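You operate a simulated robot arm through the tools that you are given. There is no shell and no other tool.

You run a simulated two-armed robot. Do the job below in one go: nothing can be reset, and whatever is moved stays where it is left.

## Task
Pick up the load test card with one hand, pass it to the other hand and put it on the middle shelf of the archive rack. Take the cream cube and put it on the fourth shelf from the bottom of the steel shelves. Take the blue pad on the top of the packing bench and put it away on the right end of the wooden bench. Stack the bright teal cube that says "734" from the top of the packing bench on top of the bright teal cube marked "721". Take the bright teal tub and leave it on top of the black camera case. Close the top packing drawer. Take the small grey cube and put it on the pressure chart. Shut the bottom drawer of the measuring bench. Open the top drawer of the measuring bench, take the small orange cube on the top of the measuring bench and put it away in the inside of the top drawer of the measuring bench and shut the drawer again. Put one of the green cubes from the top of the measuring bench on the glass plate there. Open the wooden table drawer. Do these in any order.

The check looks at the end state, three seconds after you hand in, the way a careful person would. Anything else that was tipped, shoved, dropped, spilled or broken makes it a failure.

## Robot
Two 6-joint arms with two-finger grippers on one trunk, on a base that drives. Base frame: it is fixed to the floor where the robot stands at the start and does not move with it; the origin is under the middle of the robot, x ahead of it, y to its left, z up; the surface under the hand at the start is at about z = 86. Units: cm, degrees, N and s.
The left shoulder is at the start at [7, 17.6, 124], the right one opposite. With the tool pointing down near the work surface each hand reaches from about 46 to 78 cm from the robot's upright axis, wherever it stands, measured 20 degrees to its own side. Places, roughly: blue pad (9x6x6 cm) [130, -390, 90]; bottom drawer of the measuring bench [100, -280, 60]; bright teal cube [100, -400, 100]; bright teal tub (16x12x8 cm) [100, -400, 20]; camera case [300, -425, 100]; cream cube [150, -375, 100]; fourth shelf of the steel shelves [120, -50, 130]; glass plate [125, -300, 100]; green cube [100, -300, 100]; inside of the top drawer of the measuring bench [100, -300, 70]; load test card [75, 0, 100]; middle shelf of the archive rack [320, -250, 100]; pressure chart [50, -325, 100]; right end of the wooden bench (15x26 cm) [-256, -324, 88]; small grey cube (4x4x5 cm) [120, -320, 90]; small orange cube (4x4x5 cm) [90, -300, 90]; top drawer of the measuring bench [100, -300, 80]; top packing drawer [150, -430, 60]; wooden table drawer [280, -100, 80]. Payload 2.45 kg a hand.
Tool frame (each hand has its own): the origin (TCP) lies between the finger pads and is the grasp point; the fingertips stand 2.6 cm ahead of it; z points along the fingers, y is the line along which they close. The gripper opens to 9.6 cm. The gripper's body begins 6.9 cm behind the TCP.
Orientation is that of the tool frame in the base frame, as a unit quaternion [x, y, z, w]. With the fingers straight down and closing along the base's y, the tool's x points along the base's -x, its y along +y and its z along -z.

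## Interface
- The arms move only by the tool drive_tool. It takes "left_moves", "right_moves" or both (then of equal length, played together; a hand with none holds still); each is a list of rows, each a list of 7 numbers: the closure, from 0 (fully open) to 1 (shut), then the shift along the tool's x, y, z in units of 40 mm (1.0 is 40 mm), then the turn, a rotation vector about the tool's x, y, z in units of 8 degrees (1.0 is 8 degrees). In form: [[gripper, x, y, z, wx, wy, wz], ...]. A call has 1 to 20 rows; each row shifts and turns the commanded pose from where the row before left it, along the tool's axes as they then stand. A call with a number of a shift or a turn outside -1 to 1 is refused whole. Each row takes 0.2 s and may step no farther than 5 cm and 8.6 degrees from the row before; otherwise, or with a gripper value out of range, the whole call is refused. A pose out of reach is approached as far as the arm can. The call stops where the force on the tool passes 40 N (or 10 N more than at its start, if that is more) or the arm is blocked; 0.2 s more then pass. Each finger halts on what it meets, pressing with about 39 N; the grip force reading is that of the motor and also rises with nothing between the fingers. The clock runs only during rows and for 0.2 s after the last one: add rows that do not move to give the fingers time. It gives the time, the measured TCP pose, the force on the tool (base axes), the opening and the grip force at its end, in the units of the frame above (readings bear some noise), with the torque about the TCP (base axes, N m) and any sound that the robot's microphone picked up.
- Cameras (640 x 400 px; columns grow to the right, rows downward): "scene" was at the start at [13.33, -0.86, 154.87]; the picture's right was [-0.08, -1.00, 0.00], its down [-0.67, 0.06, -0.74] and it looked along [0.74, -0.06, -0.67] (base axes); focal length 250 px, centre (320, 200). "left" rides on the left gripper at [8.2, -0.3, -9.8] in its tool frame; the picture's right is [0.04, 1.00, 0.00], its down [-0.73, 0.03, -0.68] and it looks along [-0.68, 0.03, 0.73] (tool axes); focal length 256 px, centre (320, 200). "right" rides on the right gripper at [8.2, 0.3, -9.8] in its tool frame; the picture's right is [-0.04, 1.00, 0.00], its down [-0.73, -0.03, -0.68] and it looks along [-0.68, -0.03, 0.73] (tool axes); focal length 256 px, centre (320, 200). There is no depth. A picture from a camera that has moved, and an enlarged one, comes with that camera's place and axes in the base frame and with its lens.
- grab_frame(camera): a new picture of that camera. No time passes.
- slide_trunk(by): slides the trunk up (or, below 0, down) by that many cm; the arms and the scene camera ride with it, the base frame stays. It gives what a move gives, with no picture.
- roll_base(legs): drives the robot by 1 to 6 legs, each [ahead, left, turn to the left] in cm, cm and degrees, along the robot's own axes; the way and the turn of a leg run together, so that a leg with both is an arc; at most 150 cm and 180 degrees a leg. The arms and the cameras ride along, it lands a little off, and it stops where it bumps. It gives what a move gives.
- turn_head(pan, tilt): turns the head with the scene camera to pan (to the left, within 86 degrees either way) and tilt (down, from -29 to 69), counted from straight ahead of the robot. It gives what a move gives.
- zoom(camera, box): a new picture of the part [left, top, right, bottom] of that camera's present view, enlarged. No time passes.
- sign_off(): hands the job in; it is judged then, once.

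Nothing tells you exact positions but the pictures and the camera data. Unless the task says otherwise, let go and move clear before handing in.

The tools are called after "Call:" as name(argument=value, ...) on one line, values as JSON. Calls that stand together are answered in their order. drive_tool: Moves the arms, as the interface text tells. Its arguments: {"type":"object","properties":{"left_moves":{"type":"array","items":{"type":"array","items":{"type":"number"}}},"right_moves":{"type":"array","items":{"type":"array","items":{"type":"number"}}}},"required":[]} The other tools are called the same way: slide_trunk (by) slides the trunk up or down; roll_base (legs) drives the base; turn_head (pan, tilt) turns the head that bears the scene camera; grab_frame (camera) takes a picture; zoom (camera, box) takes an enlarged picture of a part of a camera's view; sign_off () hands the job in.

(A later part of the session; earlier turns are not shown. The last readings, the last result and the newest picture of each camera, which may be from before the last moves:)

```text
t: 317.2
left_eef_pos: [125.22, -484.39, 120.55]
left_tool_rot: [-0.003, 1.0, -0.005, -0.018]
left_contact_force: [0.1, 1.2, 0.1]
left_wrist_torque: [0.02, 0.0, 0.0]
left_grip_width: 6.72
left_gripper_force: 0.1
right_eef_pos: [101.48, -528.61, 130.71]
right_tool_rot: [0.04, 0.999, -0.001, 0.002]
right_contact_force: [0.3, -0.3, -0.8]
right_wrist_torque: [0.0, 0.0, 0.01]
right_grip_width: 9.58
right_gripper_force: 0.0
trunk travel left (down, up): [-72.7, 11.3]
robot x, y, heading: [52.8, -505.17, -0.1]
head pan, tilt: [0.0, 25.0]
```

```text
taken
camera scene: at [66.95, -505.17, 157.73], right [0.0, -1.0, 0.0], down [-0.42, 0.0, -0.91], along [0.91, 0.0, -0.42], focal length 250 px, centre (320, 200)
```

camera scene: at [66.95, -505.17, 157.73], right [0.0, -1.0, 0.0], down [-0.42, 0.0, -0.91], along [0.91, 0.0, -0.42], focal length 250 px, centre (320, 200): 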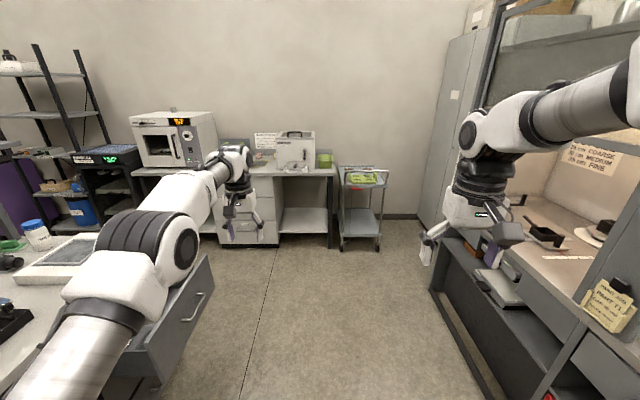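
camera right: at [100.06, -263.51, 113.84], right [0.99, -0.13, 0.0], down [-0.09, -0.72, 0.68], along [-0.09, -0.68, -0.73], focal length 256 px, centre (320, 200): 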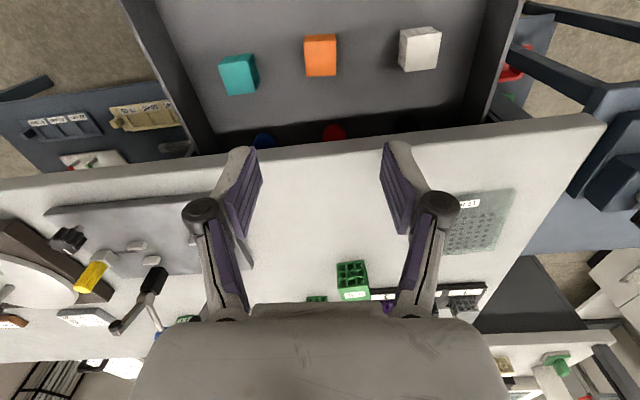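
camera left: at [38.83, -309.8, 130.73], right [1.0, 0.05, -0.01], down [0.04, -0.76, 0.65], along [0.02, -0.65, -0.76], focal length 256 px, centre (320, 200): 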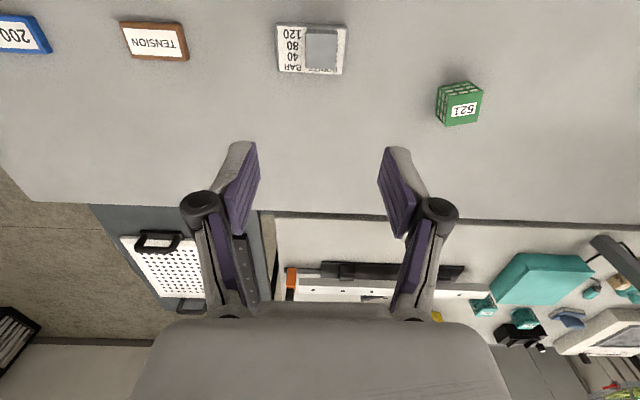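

I'll turn to face the packing bench from this side.

Call:
roll_base(legs=[[0, 0, 90]])

Call:
turn_head(pan=-30, tilt=40)

Call:
grab_frame(camera="scene")

Call:
turn_head(pan=10, tilt=45)

Call:
grab_frame(camera="scene")

```text
t: 321.4
left_eef_pos: [31.67, -432.74, 120.53]
left_tool_rot: [0.712, -0.702, 0.017, 0.009]
left_contact_force: [-0.5, -0.3, 0.8]
left_wrist_torque: [-0.02, 0.01, 0.03]
left_grip_width: 6.71
left_gripper_force: 0.1
right_eef_pos: [76.09, -456.02, 130.65]
right_tool_rot: [-0.681, 0.733, 0.001, 0.003]
right_contact_force: [0.4, -0.4, -0.1]
right_wrist_torque: [0.02, -0.01, 0.0]
right_grip_width: 9.61
right_gripper_force: 0.1
trunk travel left (down, up): [-72.7, 11.3]
robot x, y, heading: [52.8, -504.8, 90.2]
head pan, tilt: [0.0, 25.0]
```

```text
t: 322.4
left_eef_pos: [31.66, -432.79, 120.54]
left_tool_rot: [0.713, -0.701, 0.017, 0.009]
left_contact_force: [-0.6, -0.9, -0.3]
left_wrist_torque: [-0.02, -0.02, -0.04]
left_grip_width: 6.72
left_gripper_force: 0.0
right_eef_pos: [76.0, -456.02, 130.71]
right_tool_rot: [-0.68, 0.733, 0.0, 0.003]
right_contact_force: [-0.5, 0.3, 1.0]
right_wrist_torque: [-0.02, -0.01, 0.01]
right_grip_width: 9.61
right_gripper_force: 0.0
trunk travel left (down, up): [-72.7, 11.3]
robot x, y, heading: [53.08, -505.06, 90.4]
head pan, tilt: [-30.0, 40.0]
```

```text
taken
camera scene: at [56.86, -492.74, 155.4], right [0.87, -0.49, 0.0], down [-0.32, -0.56, -0.77], along [0.38, 0.67, -0.64], focal length 250 px, centre (320, 200)
```

scene: 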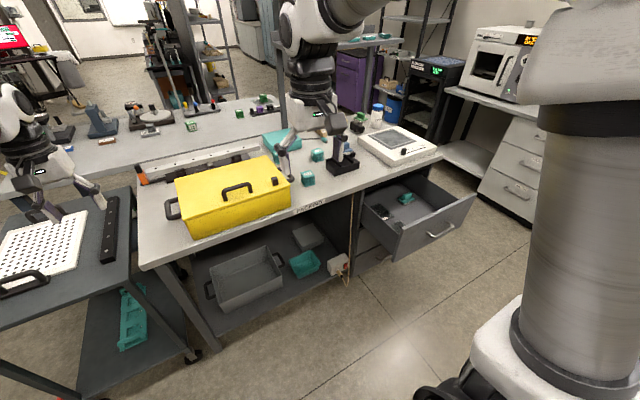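

```text
t: 323.5
left_eef_pos: [31.57, -432.67, 120.55]
left_tool_rot: [0.713, -0.701, 0.017, 0.01]
left_contact_force: [0.8, -0.5, 0.0]
left_wrist_torque: [-0.02, 0.03, -0.03]
left_grip_width: 6.73
left_gripper_force: 0.0
right_eef_pos: [75.93, -455.97, 130.7]
right_tool_rot: [-0.681, 0.732, 0.001, 0.003]
right_contact_force: [0.2, 0.3, 0.0]
right_wrist_torque: [0.03, -0.01, -0.01]
right_grip_width: 9.61
right_gripper_force: 0.0
trunk travel left (down, up): [-72.7, 11.3]
robot x, y, heading: [52.82, -504.78, 90.5]
head pan, tilt: [10.0, 45.0]
```

```text
taken
camera scene: at [51.2, -492.13, 154.67], right [0.98, 0.18, 0.0], down [0.13, -0.7, -0.71], along [-0.13, 0.7, -0.71], focal length 250 px, centre (320, 200)
```

scene: 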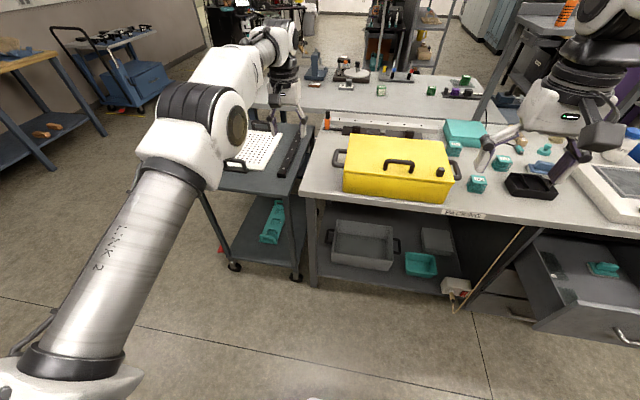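

The packing bench's top drawer is open at right; the teal tub is on the lower shelf at about (95, −405). I'll move right to face the drawer and pitch the right hand forward to push it.

Call:
roll_base(legs=[[0, -78, 0]])

Call:
drive_tool(right_moves=[[1, 0, 0, 0, 0, -1, 0], [1, 0, 0, 0, 0, -1, 0], [1, 0, 0, 0, 0, -1, 0], [1, 0, 0, 0, 0, -1, 0], [1, 0, 0, 0, 0, -1, 0], [1, 0, 0, 0, 0, -1, 0]])

Call:
turn_head(pan=-10, tilt=45)

Call:
grab_frame(camera="scene")

Call:
grab_frame(camera="left")

```text
t: 327.6
left_eef_pos: [108.89, -432.19, 120.53]
left_tool_rot: [0.714, -0.7, 0.016, 0.009]
left_contact_force: [-0.2, 0.4, -0.2]
left_wrist_torque: [-0.01, -0.04, -0.01]
left_grip_width: 6.7
left_gripper_force: 0.0
right_eef_pos: [153.34, -455.46, 130.68]
right_tool_rot: [-0.682, 0.731, 0.0, 0.003]
right_contact_force: [-0.1, 0.7, 0.7]
right_wrist_torque: [-0.03, 0.02, 0.02]
right_grip_width: 9.6
right_gripper_force: 0.0
trunk travel left (down, up): [-72.7, 11.3]
robot x, y, heading: [130.13, -504.17, 90.3]
head pan, tilt: [10.0, 45.0]
```

```text
t: 329.0
left_eef_pos: [108.98, -432.09, 120.47]
left_tool_rot: [0.713, -0.7, 0.017, 0.009]
left_contact_force: [-0.7, 0.8, 0.2]
left_wrist_torque: [0.0, 0.01, -0.04]
left_grip_width: 6.73
left_gripper_force: 0.0
right_eef_pos: [153.62, -447.66, 127.07]
right_tool_rot: [-0.623, 0.667, 0.278, 0.3]
right_contact_force: [-0.9, 0.1, 0.7]
right_wrist_torque: [-0.01, -0.02, 0.03]
right_grip_width: 0.0
right_gripper_force: 29.0
right hand out of reach, approached as far as the arm can: row 1, 2, 3, 4, 5, 6
trunk travel left (down, up): [-72.7, 11.3]
robot x, y, heading: [130.25, -504.55, 90.5]
head pan, tilt: [10.0, 45.0]
```

```text
t: 329.9
left_eef_pos: [108.95, -432.04, 120.42]
left_tool_rot: [0.713, -0.701, 0.017, 0.01]
left_contact_force: [0.0, 0.1, 0.2]
left_wrist_torque: [0.01, 0.01, -0.01]
left_grip_width: 6.72
left_gripper_force: 0.0
right_eef_pos: [153.48, -447.64, 127.18]
right_tool_rot: [-0.623, 0.667, 0.277, 0.3]
right_contact_force: [-0.5, 0.4, 0.0]
right_wrist_torque: [0.01, 0.0, -0.02]
right_grip_width: 0.0
right_gripper_force: 29.0
trunk travel left (down, up): [-72.7, 11.3]
robot x, y, heading: [130.22, -504.35, 90.5]
head pan, tilt: [-10.0, 45.0]
```

```text
taken
camera scene: at [131.45, -491.52, 154.67], right [0.99, -0.16, 0.0], down [-0.12, -0.7, -0.71], along [0.12, 0.7, -0.71], focal length 250 px, centre (320, 200)
```

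scene: 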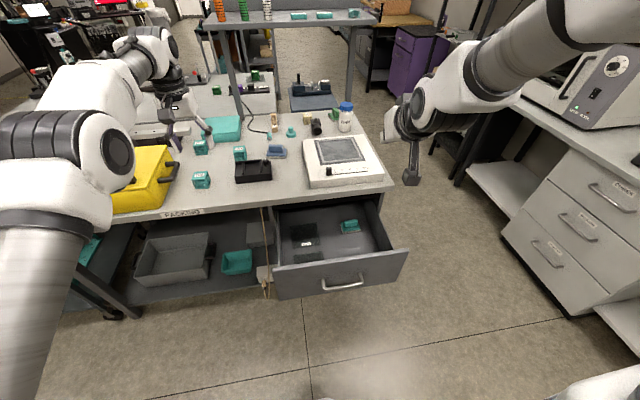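

```text
taken
camera left: at [109.36, -439.94, 130.67], right [-1.0, -0.06, -0.01], down [-0.05, 0.76, 0.65], along [-0.03, 0.65, -0.76], focal length 256 px, centre (320, 200)
```

left: 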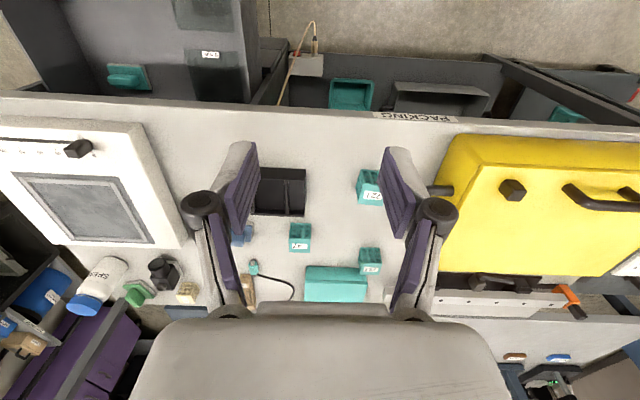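

Call:
zoom(camera="left", box=[220, 150, 420, 310])

Call:
zoom(camera="scene", box=[170, 90, 410, 210])

Call:
zoom(camera="scene", box=[170, 190, 430, 310])

Call:
zoom(camera="left", box=[120, 200, 330, 320])

```text
2.50 times, centred on (320, 230) of left
camera zoom: at [109.36, -439.94, 130.67], right [-1.0, -0.06, -0.01], down [-0.05, 0.76, 0.65], along [-0.03, 0.65, -0.76], focal length 640 px, centre (320, 125)
```

zoom: 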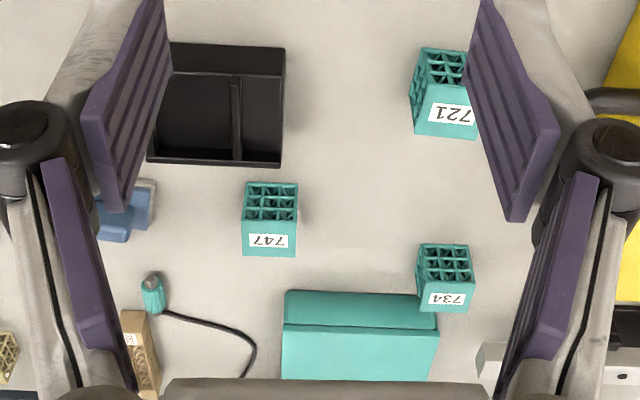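

```text
2.67 times, centred on (290, 150) of scene
camera zoom: at [131.45, -491.52, 154.67], right [0.99, -0.16, 0.0], down [-0.12, -0.7, -0.71], along [0.12, 0.7, -0.71], focal length 667 px, centre (400, 333)
```

zoom: 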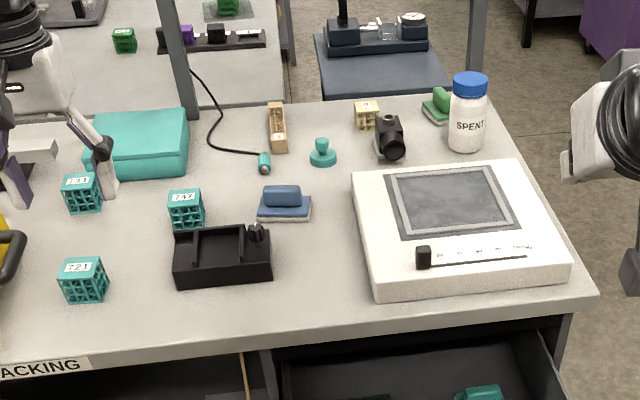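

```text
2.46 times, centred on (300, 250) of scene
camera zoom: at [131.45, -491.52, 154.67], right [0.99, -0.16, 0.0], down [-0.12, -0.7, -0.71], along [0.12, 0.7, -0.71], focal length 616 px, centre (369, 77)
```

zoom: 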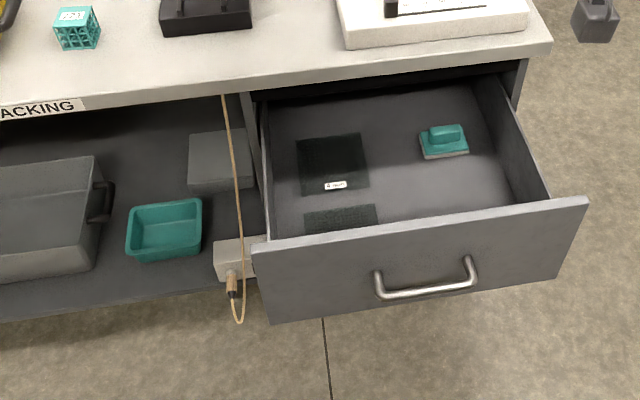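

```text
3.05 times, centred on (225, 260) of left
camera zoom: at [109.36, -439.94, 130.67], right [-1.0, -0.06, -0.01], down [-0.05, 0.76, 0.65], along [-0.03, 0.65, -0.76], focal length 780 px, centre (610, 17)
```

zoom: 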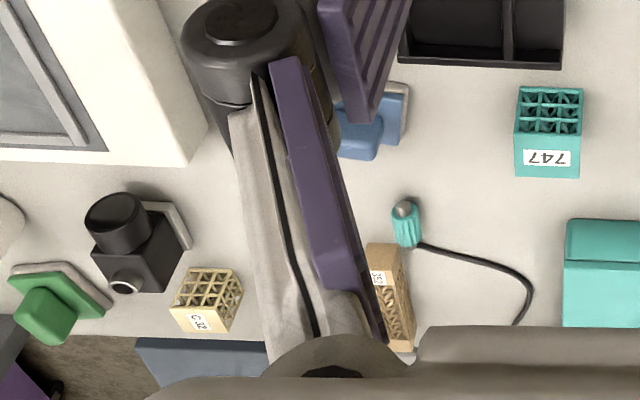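

I've identified everything here. Teal cube 734 is at (94, −386), 721 at (98, −410), the blue pad at (128, −396), and the cream cube at (146, −366) under the gantry shelf. First comes the drawer: I'll back off, then lower the trunk.

Call:
roll_base(legs=[[-20, 0, 0]])

Call:
slide_trunk(by=-40)

Call:
turn_head(pan=-10, tilt=35)

Call:
grab_frame(camera="scene")

Call:
grab_frame(camera="right")

```text
t: 331.4
left_eef_pos: [109.27, -451.79, 120.27]
left_tool_rot: [0.712, -0.702, 0.018, 0.01]
left_contact_force: [0.3, 0.2, -0.6]
left_wrist_torque: [-0.03, 0.02, 0.01]
left_grip_width: 6.74
left_gripper_force: 0.1
right_eef_pos: [153.69, -467.27, 126.97]
right_tool_rot: [-0.623, 0.668, 0.275, 0.299]
right_contact_force: [-0.9, -0.7, 0.4]
right_wrist_torque: [0.02, 0.0, 0.03]
right_grip_width: 0.01
right_gripper_force: 28.6
trunk travel left (down, up): [-72.7, 11.3]
robot x, y, heading: [130.15, -523.92, 90.5]
head pan, tilt: [-10.0, 45.0]
```

```text
t: 335.3
left_eef_pos: [109.26, -451.97, 80.56]
left_tool_rot: [0.713, -0.701, 0.017, 0.008]
left_contact_force: [-0.8, -0.3, 0.0]
left_wrist_torque: [0.0, 0.01, 0.0]
left_grip_width: 6.72
left_gripper_force: 0.1
right_eef_pos: [153.75, -467.48, 87.02]
right_tool_rot: [-0.622, 0.668, 0.278, 0.301]
right_contact_force: [0.0, 0.2, -0.7]
right_wrist_torque: [0.0, 0.02, 0.05]
right_grip_width: 0.0
right_gripper_force: 28.9
trunk travel left (down, up): [-32.7, 51.3]
robot x, y, heading: [130.6, -524.54, 90.4]
head pan, tilt: [-10.0, 45.0]
```

```text
t: 336.0
left_eef_pos: [109.25, -452.0, 80.44]
left_tool_rot: [0.713, -0.701, 0.016, 0.009]
left_contact_force: [-1.2, 0.0, 0.1]
left_wrist_torque: [0.0, -0.01, -0.03]
left_grip_width: 6.71
left_gripper_force: 0.1
right_eef_pos: [153.72, -467.56, 87.06]
right_tool_rot: [-0.622, 0.668, 0.277, 0.3]
right_contact_force: [-0.2, -0.8, 0.3]
right_wrist_torque: [-0.01, 0.0, -0.04]
right_grip_width: 0.03
right_gripper_force: 28.4
trunk travel left (down, up): [-32.7, 51.3]
robot x, y, heading: [130.65, -524.46, 90.5]
head pan, tilt: [-10.0, 35.0]
```

```text
taken
camera scene: at [131.75, -510.69, 116.15], right [0.99, -0.17, 0.0], down [-0.1, -0.57, -0.82], along [0.14, 0.81, -0.57], focal length 250 px, centre (320, 200)
```

scene: 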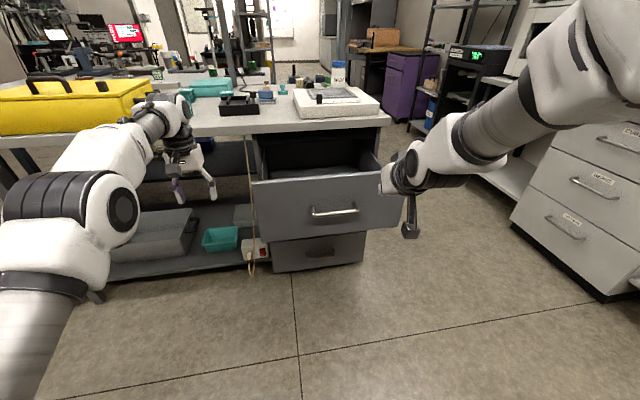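

```text
taken
camera right: at [152.51, -480.24, 87.55], right [-0.99, 0.1, 0.03], down [0.03, -0.02, 1.0], along [0.1, 0.99, 0.02], focal length 256 px, centre (320, 200)
```

right: 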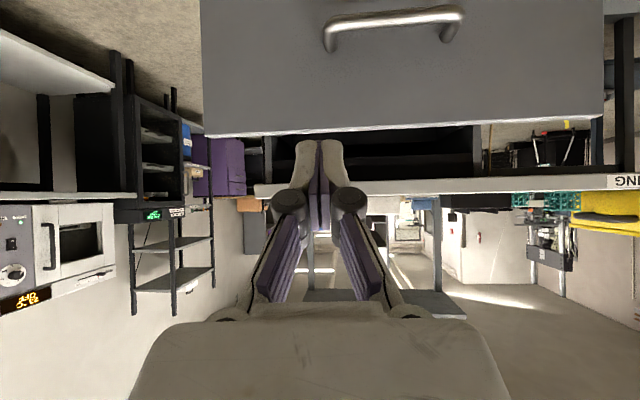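

Panel: x 119–171, z 58–79, handle bar at (138–155, −450, 68.5). I'll push with the right fist near x ≈ 161, so I'm extending the right arm and pulling the left arm back first.

Call:
drive_tool(right_moves=[[1, -0.66, 0, 0.74, 0, 0, 0], [1, -0.66, 0, 0.74, 0, 0, 0], [1, -0.66, 0, 0.74, 0, 0, 0], [1, -0.66, 0, 0.74, 0, 0, 0], [1, 0, 0, 0, 0, 0, 0]], left_moves=[[0.3, 0.85, 0, 0, 0, 0, 0], [0.3, 0.85, 0, 0, 0, 0, 0], [0.3, 0.85, 0, 0, 0, 0, 0], [0.3, 0.85, 0, 0, 0, 0, 0], [0.3, 0.5, 0, 0, 0, 0, 0]])

Call:
grab_frame(camera="scene")

```text
t: 337.2
left_eef_pos: [109.5, -467.75, 81.1]
left_tool_rot: [0.712, -0.702, 0.016, 0.009]
left_contact_force: [-0.2, 1.2, -0.1]
left_wrist_torque: [-0.02, 0.01, 0.0]
left_grip_width: 6.72
left_gripper_force: 0.0
right_eef_pos: [155.04, -451.77, 87.2]
right_tool_rot: [-0.622, 0.668, 0.277, 0.3]
right_contact_force: [0.0, -0.4, 0.4]
right_wrist_torque: [0.01, 0.02, 0.0]
right_grip_width: 0.0
right_gripper_force: 29.3
trunk travel left (down, up): [-32.7, 51.3]
robot x, y, heading: [130.4, -524.35, 90.4]
head pan, tilt: [-10.0, 35.0]
```

```text
taken
camera scene: at [131.75, -510.8, 116.17], right [0.99, -0.17, 0.0], down [-0.1, -0.56, -0.82], along [0.14, 0.81, -0.57], focal length 250 px, centre (320, 200)
```

scene: 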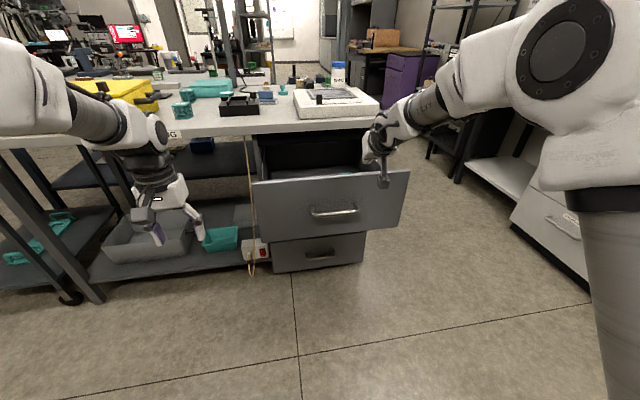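

Call:
roll_base(legs=[[-7, -7, 0]])

Call:
slide_trunk(by=-16.5)

Call:
grab_frame(camera="scene")

Call:
grab_frame(camera="right")

```text
t: 338.4
left_eef_pos: [116.71, -474.71, 81.06]
left_tool_rot: [0.712, -0.702, 0.016, 0.009]
left_contact_force: [0.4, -0.5, 0.0]
left_wrist_torque: [0.02, 0.02, 0.0]
left_grip_width: 6.74
left_gripper_force: 0.1
right_eef_pos: [162.38, -458.93, 87.1]
right_tool_rot: [-0.621, 0.668, 0.278, 0.3]
right_contact_force: [-0.1, -0.1, -0.8]
right_wrist_torque: [0.01, 0.0, 0.03]
right_grip_width: 0.0
right_gripper_force: 28.7
trunk travel left (down, up): [-32.7, 51.3]
robot x, y, heading: [137.58, -531.26, 90.3]
head pan, tilt: [-10.0, 35.0]
```

```text
t: 340.2
left_eef_pos: [116.66, -474.44, 64.48]
left_tool_rot: [0.712, -0.702, 0.017, 0.01]
left_contact_force: [-0.6, -0.2, -0.5]
left_wrist_torque: [-0.02, -0.01, 0.01]
left_grip_width: 6.71
left_gripper_force: 0.1
right_eef_pos: [162.15, -458.85, 70.62]
right_tool_rot: [-0.622, 0.668, 0.278, 0.301]
right_contact_force: [0.0, -0.4, -0.5]
right_wrist_torque: [-0.01, -0.02, -0.01]
right_grip_width: 0.02
right_gripper_force: 28.8
trunk travel left (down, up): [-16.2, 67.8]
robot x, y, heading: [137.63, -531.2, 90.3]
head pan, tilt: [-10.0, 35.0]
```

```text
taken
camera scene: at [138.83, -517.73, 99.66], right [0.99, -0.17, 0.0], down [-0.1, -0.57, -0.82], along [0.14, 0.81, -0.57], focal length 250 px, centre (320, 200)
```

scene: 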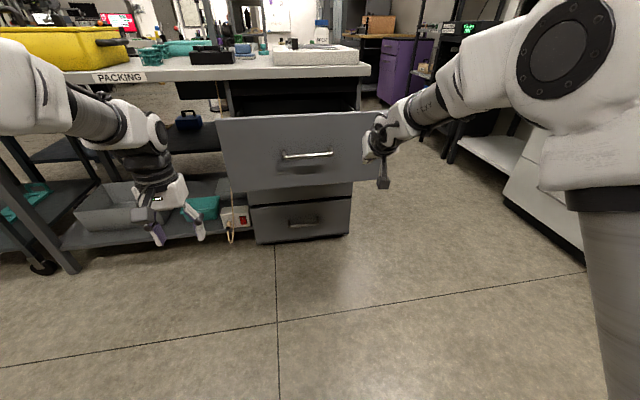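

```text
taken
camera right: at [160.95, -471.55, 71.02], right [-0.99, 0.1, 0.03], down [0.02, -0.02, 1.0], along [0.1, 0.99, 0.02], focal length 256 px, centre (320, 200)
```

right: 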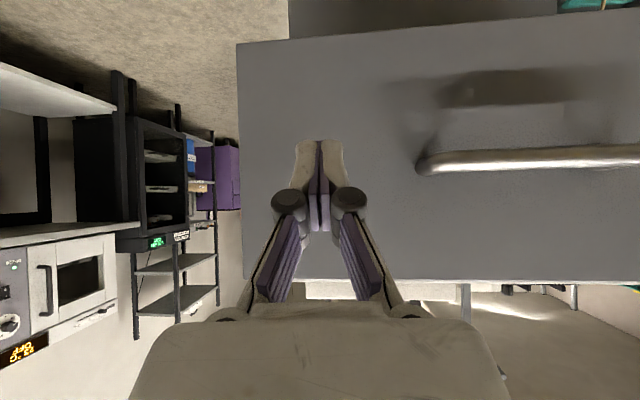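

Call:
roll_base(legs=[[27, 0, 0]])

Call:
grab_frame(camera="scene")

```text
t: 342.1
left_eef_pos: [115.96, -447.62, 64.52]
left_tool_rot: [0.714, -0.699, 0.016, 0.009]
left_contact_force: [-0.2, 0.5, 0.0]
left_wrist_torque: [-0.04, 0.02, 0.02]
left_grip_width: 6.73
left_gripper_force: 0.0
right_eef_pos: [161.47, -431.65, 70.3]
right_tool_rot: [-0.624, 0.666, 0.278, 0.3]
right_contact_force: [-0.1, 0.1, 0.5]
right_wrist_torque: [-0.02, 0.03, 0.02]
right_grip_width: 0.03
right_gripper_force: 29.2
trunk travel left (down, up): [-16.2, 67.8]
robot x, y, heading: [136.9, -504.68, 90.7]
head pan, tilt: [-10.0, 35.0]
```

```text
taken
camera scene: at [138.51, -490.63, 99.64], right [0.99, -0.16, 0.0], down [-0.09, -0.57, -0.82], along [0.13, 0.81, -0.57], focal length 250 px, centre (320, 200)
```

scene: 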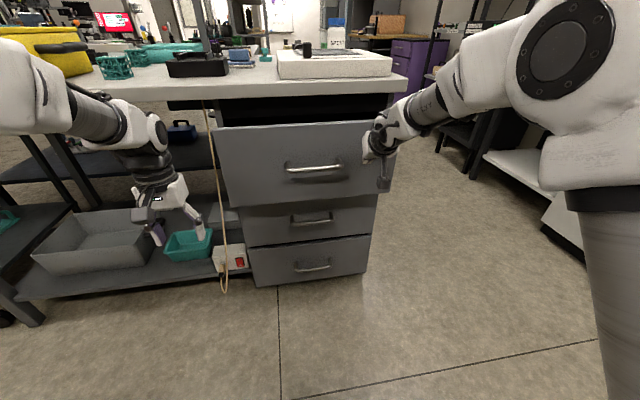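

Call:
roll_base(legs=[[3.5, 0, 0]])

Call:
drive_tool(right_moves=[[1, -0.08, 0, 0.09, 0, 0, 0], [1, -0.08, 0, 0.09, 0, 0, 0], [1, -0.08, 0, 0.09, 0, 0, 0], [1, -0.08, 0, 0.09, 0, 0, 0], [1, -0.08, 0, 0.09, 0, 0, 0], [1, -0.08, 0, 0.09, 0, 0, 0]])

Call:
grab_frame(camera="scene")

```text
t: 343.0
left_eef_pos: [115.93, -444.11, 64.32]
left_tool_rot: [0.715, -0.699, 0.018, 0.01]
left_contact_force: [-0.8, 0.5, -1.1]
left_wrist_torque: [-0.04, 0.01, 0.01]
left_grip_width: 6.74
left_gripper_force: 0.1
right_eef_pos: [161.34, -428.13, 70.41]
right_tool_rot: [-0.624, 0.666, 0.278, 0.299]
right_contact_force: [0.7, -0.1, -0.5]
right_wrist_torque: [0.02, -0.01, 0.02]
right_grip_width: 0.02
right_gripper_force: 28.7
trunk travel left (down, up): [-16.2, 67.8]
robot x, y, heading: [137.21, -500.91, 90.7]
head pan, tilt: [-10.0, 35.0]
```

```text
t: 344.4
left_eef_pos: [115.96, -444.23, 64.52]
left_tool_rot: [0.715, -0.699, 0.016, 0.009]
left_contact_force: [-0.3, -0.3, -0.6]
left_wrist_torque: [0.01, -0.01, -0.03]
left_grip_width: 6.72
left_gripper_force: 0.1
right_eef_pos: [161.64, -425.36, 70.47]
right_tool_rot: [-0.623, 0.666, 0.278, 0.301]
right_contact_force: [0.6, -0.2, -1.2]
right_wrist_torque: [0.02, 0.0, -0.02]
right_grip_width: 0.0
right_gripper_force: 28.9
trunk travel left (down, up): [-16.2, 67.8]
robot x, y, heading: [137.15, -500.44, 90.6]
head pan, tilt: [-10.0, 35.0]
```

```text
taken
camera scene: at [138.46, -487.21, 99.65], right [0.99, -0.16, 0.0], down [-0.09, -0.57, -0.82], along [0.13, 0.81, -0.57], focal length 250 px, centre (320, 200)
```

scene: 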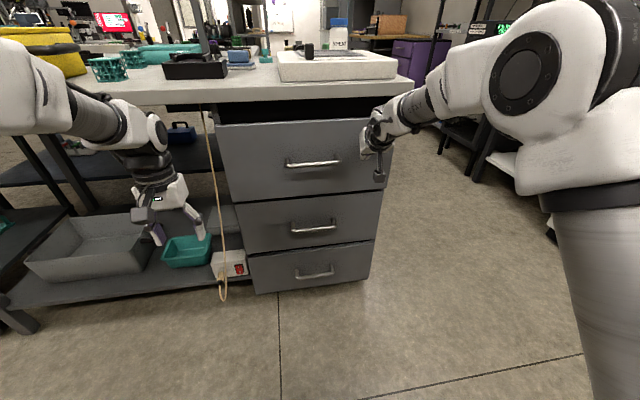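

Call:
drive_tool(right_moves=[[1, -0.08, 0, 0.09, 0, 0, 0], [1, -0.08, 0, 0.09, 0, 0, 0], [1, -0.08, 0, 0.09, 0, 0, 0], [1, -0.08, 0, 0.09, 0, 0, 0], [1, -0.08, 0, 0.09, 0, 0, 0], [1, -0.08, 0, 0.09, 0, 0, 0]])

Call:
grab_frame(camera="scene")

Call:
grab_frame(camera="right")

```text
t: 345.6
left_eef_pos: [115.81, -444.52, 64.79]
left_tool_rot: [0.715, -0.699, 0.016, 0.007]
left_contact_force: [0.3, -0.2, -0.8]
left_wrist_torque: [0.01, -0.01, -0.04]
left_grip_width: 6.7
left_gripper_force: 0.1
right_eef_pos: [161.7, -423.81, 70.37]
right_tool_rot: [-0.622, 0.667, 0.275, 0.306]
right_contact_force: [-4.8, -23.3, 9.0]
right_wrist_torque: [0.04, 0.07, 0.29]
right_grip_width: 0.0
right_gripper_force: 28.2
right hand out of reach, approached as far as the arm can: row 5, 6
trunk travel left (down, up): [-16.2, 67.8]
robot x, y, heading: [137.17, -500.92, 90.7]
head pan, tilt: [-10.0, 35.0]
stopped in row 6 (right hand): the force on the tool passed its limit at 45 N (the readings are from after the stop); the commanded pose is now the measured one
```

```text
taken
camera scene: at [138.35, -487.65, 99.73], right [0.99, -0.16, 0.0], down [-0.09, -0.56, -0.82], along [0.13, 0.81, -0.57], focal length 250 px, centre (320, 200)
```

scene: 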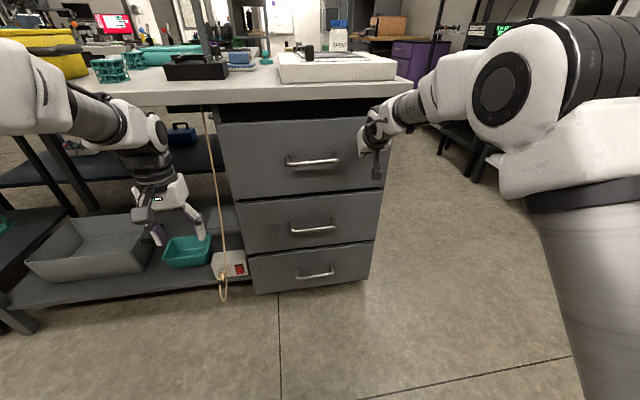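

```text
taken
camera right: at [160.46, -436.44, 70.78], right [-0.99, 0.1, 0.02], down [0.01, -0.02, 1.0], along [0.1, 0.99, 0.02], focal length 256 px, centre (320, 200)
```

right: 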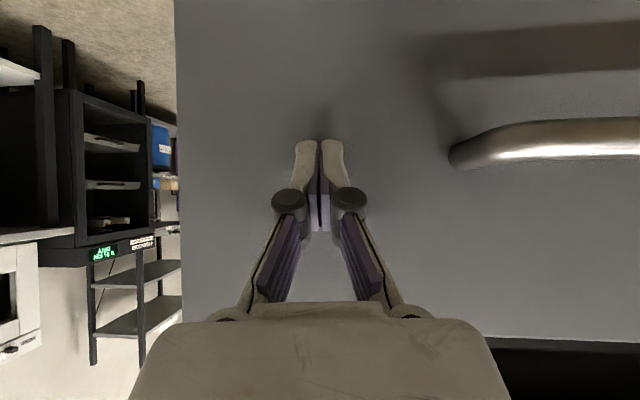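

Call:
zoom(camera="scene", box=[190, 80, 430, 300])

```text
1.82 times, centred on (310, 190) of scene
camera zoom: at [138.35, -487.65, 99.73], right [0.99, -0.16, 0.0], down [-0.09, -0.56, -0.82], along [0.13, 0.81, -0.57], focal length 455 px, centre (338, 218)
```

zoom: 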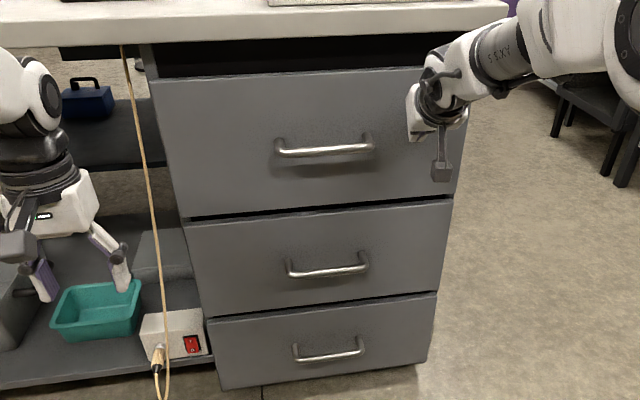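

The packing drawer is flush and shut. Back off, raise up and return the right hand to straight-down.

Call:
roll_base(legs=[[-14, 0, 0]])

Call:
slide_trunk(by=40)

Call:
slide_trunk(by=16.5)

Call:
drive_tool(right_moves=[[0, 0, 0, -0.5, 0, 0.9, 0], [0, 0, 0, -0.5, 0, 1, 0], [0, 0, 0, -0.5, 0, 1, 0], [0, 0, 0, 0, 0, 1, 0], [0, 0, 0, 0, 0, 1, 0], [0, 0, 0, 0, 0, 1, 0]])

Call:
turn_head(pan=5, tilt=45)

Call:
grab_frame(camera="scene")

```text
t: 347.0
left_eef_pos: [116.25, -458.57, 64.5]
left_tool_rot: [0.715, -0.699, 0.017, 0.009]
left_contact_force: [-0.6, -0.2, 0.3]
left_wrist_torque: [0.05, 0.01, -0.01]
left_grip_width: 6.74
left_gripper_force: 0.0
right_eef_pos: [161.94, -437.68, 69.93]
right_tool_rot: [-0.623, 0.667, 0.274, 0.303]
right_contact_force: [0.0, -0.3, -0.3]
right_wrist_torque: [0.01, -0.02, 0.03]
right_grip_width: 0.0
right_gripper_force: 29.0
trunk travel left (down, up): [-16.2, 67.8]
robot x, y, heading: [137.32, -515.15, 90.8]
head pan, tilt: [-10.0, 35.0]
```

```text
t: 350.8
left_eef_pos: [116.11, -458.48, 104.45]
left_tool_rot: [0.715, -0.699, 0.017, 0.009]
left_contact_force: [0.1, -0.1, -0.3]
left_wrist_torque: [0.02, 0.0, -0.02]
left_grip_width: 6.7
left_gripper_force: 0.0
right_eef_pos: [161.92, -437.7, 109.99]
right_tool_rot: [-0.623, 0.667, 0.274, 0.302]
right_contact_force: [-0.3, 0.8, 0.1]
right_wrist_torque: [0.02, 0.01, 0.01]
right_grip_width: 0.01
right_gripper_force: 28.0
trunk travel left (down, up): [-56.2, 27.8]
robot x, y, heading: [137.35, -514.71, 90.7]
head pan, tilt: [-10.0, 35.0]
```

```text
t: 352.7
left_eef_pos: [116.02, -458.52, 121.0]
left_tool_rot: [0.714, -0.7, 0.017, 0.008]
left_contact_force: [-0.2, -0.2, -0.3]
left_wrist_torque: [-0.02, 0.01, 0.0]
left_grip_width: 6.7
left_gripper_force: 0.0
right_eef_pos: [161.88, -437.54, 126.44]
right_tool_rot: [-0.623, 0.667, 0.274, 0.302]
right_contact_force: [-0.5, -0.2, 0.1]
right_wrist_torque: [0.03, 0.02, 0.01]
right_grip_width: 0.03
right_gripper_force: 28.1
trunk travel left (down, up): [-72.7, 11.3]
robot x, y, heading: [137.14, -514.94, 91.0]
head pan, tilt: [-10.0, 35.0]
```

```text
t: 354.1
left_eef_pos: [115.96, -458.64, 120.98]
left_tool_rot: [0.715, -0.699, 0.018, 0.008]
left_contact_force: [-0.6, 0.2, 0.9]
left_wrist_torque: [-0.01, 0.02, 0.0]
left_grip_width: 6.71
left_gripper_force: 0.0
right_eef_pos: [172.95, -452.11, 122.42]
right_tool_rot: [-0.66, 0.748, 0.016, 0.067]
right_contact_force: [0.3, 0.1, -0.5]
right_wrist_torque: [0.01, 0.0, -0.03]
right_grip_width: 9.6
right_gripper_force: 0.1
right hand out of reach, approached as far as the arm can: row 1, 2, 3, 4, 5, 6
trunk travel left (down, up): [-72.7, 11.3]
robot x, y, heading: [137.35, -514.87, 90.7]
head pan, tilt: [-10.0, 35.0]
```

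```text
t: 354.9
left_eef_pos: [116.07, -458.55, 120.93]
left_tool_rot: [0.715, -0.699, 0.017, 0.01]
left_contact_force: [0.0, 0.2, 0.7]
left_wrist_torque: [0.01, 0.0, 0.02]
left_grip_width: 6.72
left_gripper_force: 0.1
right_eef_pos: [172.96, -451.96, 122.41]
right_tool_rot: [-0.66, 0.748, 0.017, 0.068]
right_contact_force: [-0.3, 0.3, 0.8]
right_wrist_torque: [0.0, -0.02, -0.01]
right_grip_width: 9.59
right_gripper_force: 0.0
trunk travel left (down, up): [-72.7, 11.3]
robot x, y, heading: [137.52, -515.11, 90.7]
head pan, tilt: [5.0, 45.0]
```

```text
taken
camera scene: at [136.45, -502.07, 154.67], right [0.99, 0.1, 0.0], down [0.07, -0.7, -0.71], along [-0.07, 0.7, -0.71], focal length 250 px, centre (320, 200)
```

scene: 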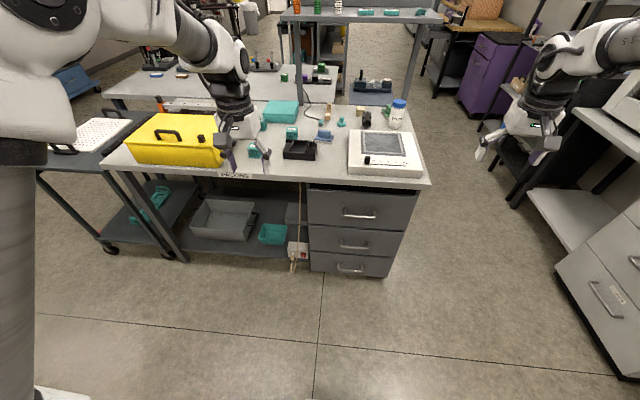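

Call:
drive_tool(right_moves=[[0, 0, 0, 0, -0.28, 0.42, -0.43], [0, 0, 0, 0, -0.28, 0.42, -0.43], [0, 0.8, 0.3, -0.3, 0, 0, 0], [0, 0.8, 0.3, -0.3, 0, 0, 0], [0, 0.8, 0.3, -0.3, 0, 0, 0]])

Call:
roll_base(legs=[[57, 16, 0]])

Call:
grab_frame(camera="scene")

Call:
grab_frame(camera="left")

```text
t: 356.1
left_eef_pos: [116.18, -458.57, 121.04]
left_tool_rot: [0.715, -0.699, 0.016, 0.009]
left_contact_force: [0.4, 0.0, -0.6]
left_wrist_torque: [0.02, 0.03, 0.02]
left_grip_width: 6.71
left_gripper_force: 0.1
right_eef_pos: [168.54, -462.07, 124.48]
right_tool_rot: [-0.66, 0.748, 0.018, 0.068]
right_contact_force: [0.2, 0.7, 0.9]
right_wrist_torque: [0.0, 0.0, 0.01]
right_grip_width: 9.61
right_gripper_force: 0.1
right hand out of reach, approached as far as the arm can: row 1, 2, 5
trunk travel left (down, up): [-72.7, 11.3]
robot x, y, heading: [136.93, -514.94, 90.9]
head pan, tilt: [5.0, 45.0]
```

```text
t: 359.4
left_eef_pos: [99.02, -402.96, 121.05]
left_tool_rot: [0.717, -0.697, 0.017, 0.01]
left_contact_force: [0.5, 0.2, -0.3]
left_wrist_torque: [0.02, -0.01, 0.03]
left_grip_width: 6.78
left_gripper_force: 0.1
right_eef_pos: [151.36, -405.87, 124.4]
right_tool_rot: [-0.663, 0.745, 0.018, 0.068]
right_contact_force: [-0.3, -0.2, -0.5]
right_wrist_torque: [0.0, -0.02, 0.02]
right_grip_width: 9.59
right_gripper_force: 0.0
trunk travel left (down, up): [-72.7, 11.3]
robot x, y, heading: [120.76, -459.21, 91.1]
head pan, tilt: [5.0, 45.0]
```

```text
taken
camera scene: at [119.67, -446.42, 154.68], right [0.99, 0.11, 0.0], down [0.08, -0.7, -0.71], along [-0.08, 0.7, -0.71], focal length 250 px, centre (320, 200)
```

scene: 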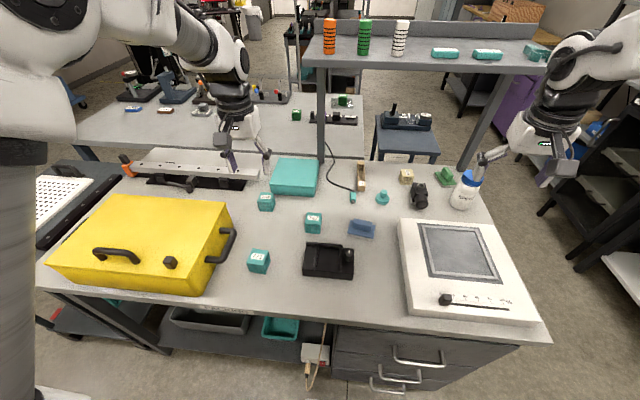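

```text
taken
camera left: at [99.45, -410.76, 131.17], right [-1.0, -0.07, -0.01], down [-0.06, 0.76, 0.65], along [-0.04, 0.65, -0.76], focal length 256 px, centre (320, 200)
```

left: 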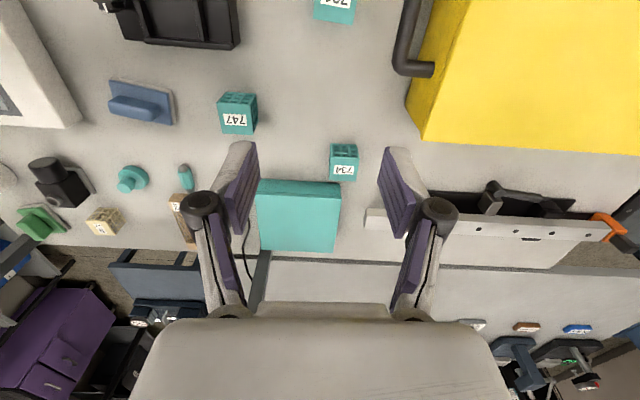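

Call:
drive_tool(left_moves=[[0, -0.887, 0.24, 0.6, 0, 0, 0], [0, -0.887, 0.24, 0.6, 0, 0, 0], [0, -0.887, 0.24, 0.6, 0, 0, 0], [0, -0.887, 0.24, 0.6, 0, 0, 0], [0, -0.887, 0.24, 0.6, 0, 0, 0], [0, 0, 0, 0.8, 0, 0, 0]])

Call:
grab_frame(camera="left")

Call:
zoom(camera="scene", box=[200, 100, 360, 220])

```text
t: 360.8
left_eef_pos: [93.8, -385.9, 105.06]
left_tool_rot: [0.718, -0.696, 0.018, 0.01]
left_contact_force: [-0.8, -0.4, -0.7]
left_wrist_torque: [0.01, 0.0, -0.01]
left_grip_width: 9.6
left_gripper_force: 0.0
right_eef_pos: [151.44, -405.69, 124.42]
right_tool_rot: [-0.663, 0.745, 0.018, 0.069]
right_contact_force: [0.1, 0.3, 0.2]
right_wrist_torque: [0.02, -0.01, 0.03]
right_grip_width: 9.6
right_gripper_force: 0.1
trunk travel left (down, up): [-72.7, 11.3]
robot x, y, heading: [120.57, -459.67, 91.3]
head pan, tilt: [5.0, 45.0]
```

```text
taken
camera left: at [94.26, -393.61, 115.23], right [-1.0, -0.07, -0.01], down [-0.06, 0.76, 0.65], along [-0.04, 0.65, -0.76], focal length 256 px, centre (320, 200)
```

left: 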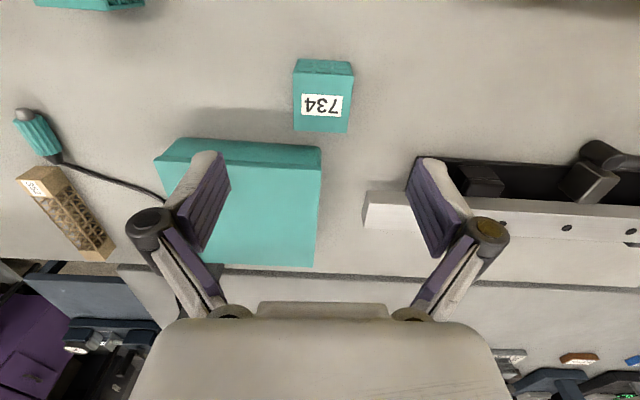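

```text
3.33 times, centred on (280, 160) of scene
camera zoom: at [119.64, -446.36, 154.68], right [0.99, 0.11, 0.0], down [0.08, -0.7, -0.71], along [-0.08, 0.7, -0.71], focal length 834 px, centre (453, 333)
```

zoom: 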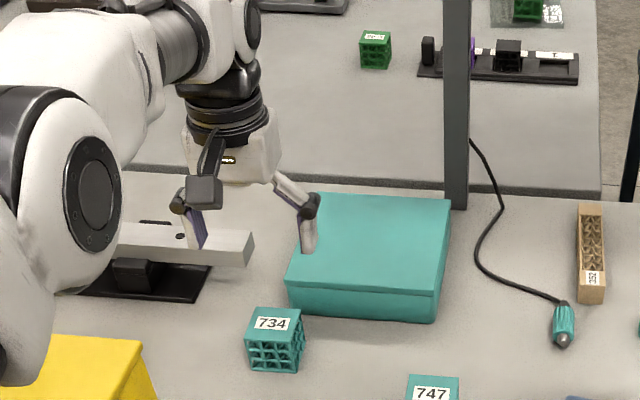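

Call:
drive_tool(left_moves=[[0, -0.08, 0.02, 0.8, 0, 0, 0], [0, 0, 0, 0.9, 0, 0, 0], [0, 0, 0, 0.9, 0, 0, 0], [0, 0, 0, 0.85, 0, 0, 0], [0, 0, 0, 0, 0, 0, 0], [1, 0, 0, 0, 0, 0, 0], [1, 0, 0, 0, 0, 0, 0], [1, 0, 0, 0, 0, 0, 0]])

Call:
grab_frame(camera="left")

```text
t: 362.6
left_eef_pos: [93.96, -386.04, 91.36]
left_tool_rot: [0.718, -0.696, 0.017, 0.008]
left_contact_force: [-1.1, -0.5, 5.1]
left_wrist_torque: [-0.01, -0.06, 0.02]
left_grip_width: 4.88
left_gripper_force: 39.0
right_eef_pos: [151.5, -405.79, 124.44]
right_tool_rot: [-0.663, 0.745, 0.018, 0.068]
right_contact_force: [-1.0, 0.1, 0.8]
right_wrist_torque: [-0.02, -0.03, 0.01]
right_grip_width: 9.61
right_gripper_force: 0.0
trunk travel left (down, up): [-72.7, 11.3]
robot x, y, heading: [120.8, -459.06, 91.2]
head pan, tilt: [5.0, 45.0]
```

```text
taken
camera left: at [94.38, -393.86, 101.47], right [-1.0, -0.07, -0.01], down [-0.06, 0.76, 0.65], along [-0.04, 0.65, -0.76], focal length 256 px, centre (320, 200)
```

left: 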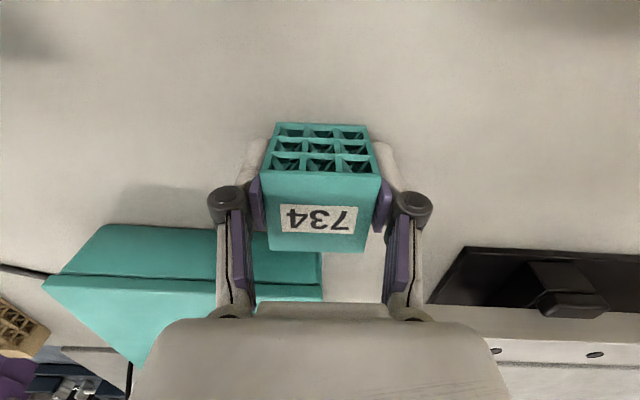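

Gripped 734. Lift and carry to above 721.

Call:
drive_tool(left_moves=[[1, 0, 0, -0.6, 0, 0, 0], [1, 0, 0, -0.9, 0, 0, 0], [1, 0, 0, -0.9, 0, 0, 0], [1, 0, 0, -0.9, 0, 0, 0], [1, 0.84, -0.12, 0, 0, 0, 0], [1, 0.84, -0.12, 0, 0, 0, 0], [1, 0.84, -0.12, 0, 0, 0, 0], [1, 0.84, -0.12, 0, 0, 0, 0], [1, 0.84, -0.12, 0, 0, 0, 0], [1, 0.84, -0.12, 0, 0, 0, 0], [1, 0.84, -0.12, 0, 0, 0, 0], [1, 0, 0, 0, 0, 0, 0]])

Call:
grab_frame(camera="left")

Call:
zoom(camera="scene", box=[180, 160, 340, 280])

```text
t: 365.2
left_eef_pos: [97.8, -408.89, 105.39]
left_tool_rot: [0.717, -0.696, 0.017, 0.009]
left_contact_force: [-0.8, 0.4, -2.2]
left_wrist_torque: [-0.02, -0.01, -0.02]
left_grip_width: 4.89
left_gripper_force: 39.1
right_eef_pos: [151.28, -405.67, 124.34]
right_tool_rot: [-0.663, 0.745, 0.017, 0.069]
right_contact_force: [-0.9, 0.5, 0.3]
right_wrist_torque: [-0.03, -0.01, -0.01]
right_grip_width: 9.59
right_gripper_force: 0.1
trunk travel left (down, up): [-72.7, 11.3]
robot x, y, heading: [120.74, -459.05, 91.4]
head pan, tilt: [5.0, 45.0]
```

```text
taken
camera left: at [98.18, -416.7, 115.54], right [-1.0, -0.07, -0.01], down [-0.06, 0.76, 0.65], along [-0.04, 0.65, -0.76], focal length 256 px, centre (320, 200)
```

left: 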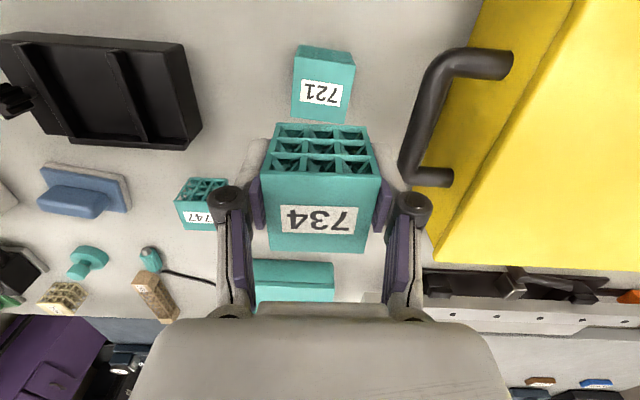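

```text
3.33 times, centred on (260, 220) of scene
camera zoom: at [119.6, -446.23, 154.66], right [0.99, 0.11, 0.0], down [0.08, -0.7, -0.71], along [-0.08, 0.7, -0.71], focal length 834 px, centre (520, 133)
```

zoom: 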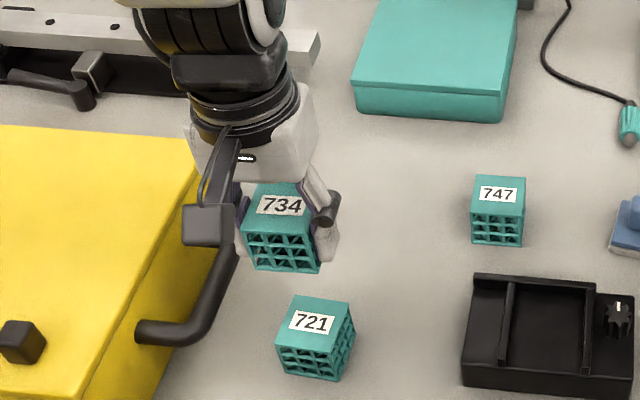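

Call:
drive_tool(left_moves=[[1, 0.27, -0.03, 0.4, 0, 0, 0], [1, 0, 0, 0.8, 0, 0, 0], [1, 0, 0, 0.8, 0, 0, 0], [1, 0, 0, 0, 0, 0, 0]])

Call:
grab_frame(camera="left")

Call:
zoom(camera="scene", box=[180, 160, 340, 280])

```text
t: 366.2
left_eef_pos: [98.03, -410.31, 97.39]
left_tool_rot: [0.717, -0.697, 0.016, 0.008]
left_contact_force: [0.2, -0.5, -0.2]
left_wrist_torque: [0.03, -0.01, -0.02]
left_grip_width: 4.9
left_gripper_force: 38.9
right_eef_pos: [151.34, -405.91, 124.38]
right_tool_rot: [-0.663, 0.745, 0.018, 0.067]
right_contact_force: [1.4, -0.1, -0.5]
right_wrist_torque: [0.0, 0.01, -0.02]
right_grip_width: 9.61
right_gripper_force: 0.0
trunk travel left (down, up): [-72.7, 11.3]
robot x, y, heading: [120.49, -459.21, 91.2]
head pan, tilt: [5.0, 45.0]
```

```text
taken
camera left: at [98.53, -418.15, 107.61], right [-1.0, -0.07, -0.01], down [-0.06, 0.76, 0.65], along [-0.04, 0.65, -0.76], focal length 256 px, centre (320, 200)
```

left: 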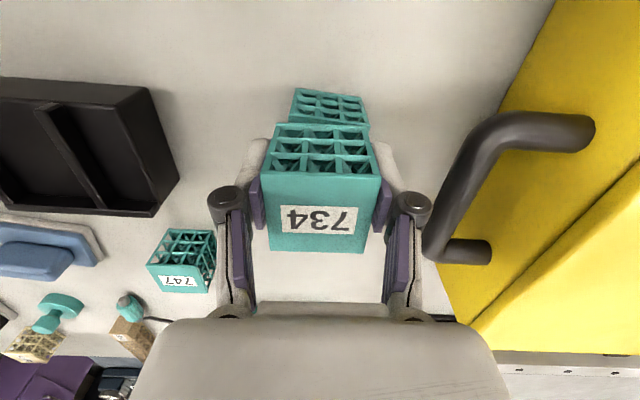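

```text
3.33 times, centred on (260, 220) of scene
camera zoom: at [119.67, -446.46, 154.69], right [0.99, 0.11, 0.0], down [0.08, -0.7, -0.71], along [-0.08, 0.7, -0.71], focal length 834 px, centre (520, 133)
```

zoom: 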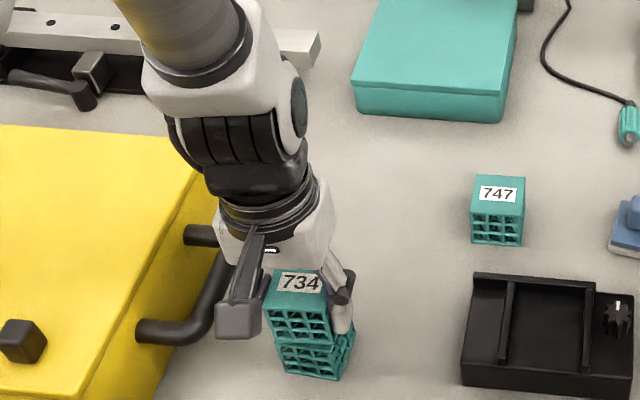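

Call:
drive_tool(left_moves=[[1, -0.11, -0.05, 0.05, 0, 0, 0], [1, 0, 0, 0.07, 0, 0, 0], [1, 0, 0, 0.07, 0, 0, 0], [1, 0, 0, 0.07, 0, 0, 0], [1, 0, 0, 0, 0, 0, 0]])

Call:
zoom(camera="scene", box=[220, 200, 320, 280])

```text
t: 367.4
left_eef_pos: [98.26, -409.89, 96.58]
left_tool_rot: [0.717, -0.697, 0.017, 0.009]
left_contact_force: [-0.4, 0.1, 0.8]
left_wrist_torque: [0.0, 0.0, 0.0]
left_grip_width: 4.87
left_gripper_force: 38.7
right_eef_pos: [151.39, -405.85, 124.43]
right_tool_rot: [-0.663, 0.745, 0.018, 0.068]
right_contact_force: [0.0, 1.2, -0.6]
right_wrist_torque: [-0.02, -0.03, 0.0]
right_grip_width: 9.63
right_gripper_force: 0.0
trunk travel left (down, up): [-72.7, 11.3]
robot x, y, heading: [120.59, -459.31, 91.1]
head pan, tilt: [5.0, 45.0]
```

```text
5.00 times, centred on (270, 240) of scene
camera zoom: at [119.64, -446.34, 154.67], right [0.99, 0.11, 0.0], down [0.08, -0.7, -0.71], along [-0.08, 0.7, -0.71], focal length 1250 px, centre (570, 0)
```

zoom: 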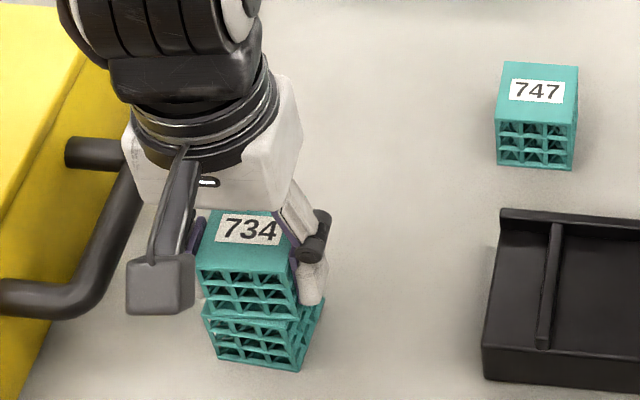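

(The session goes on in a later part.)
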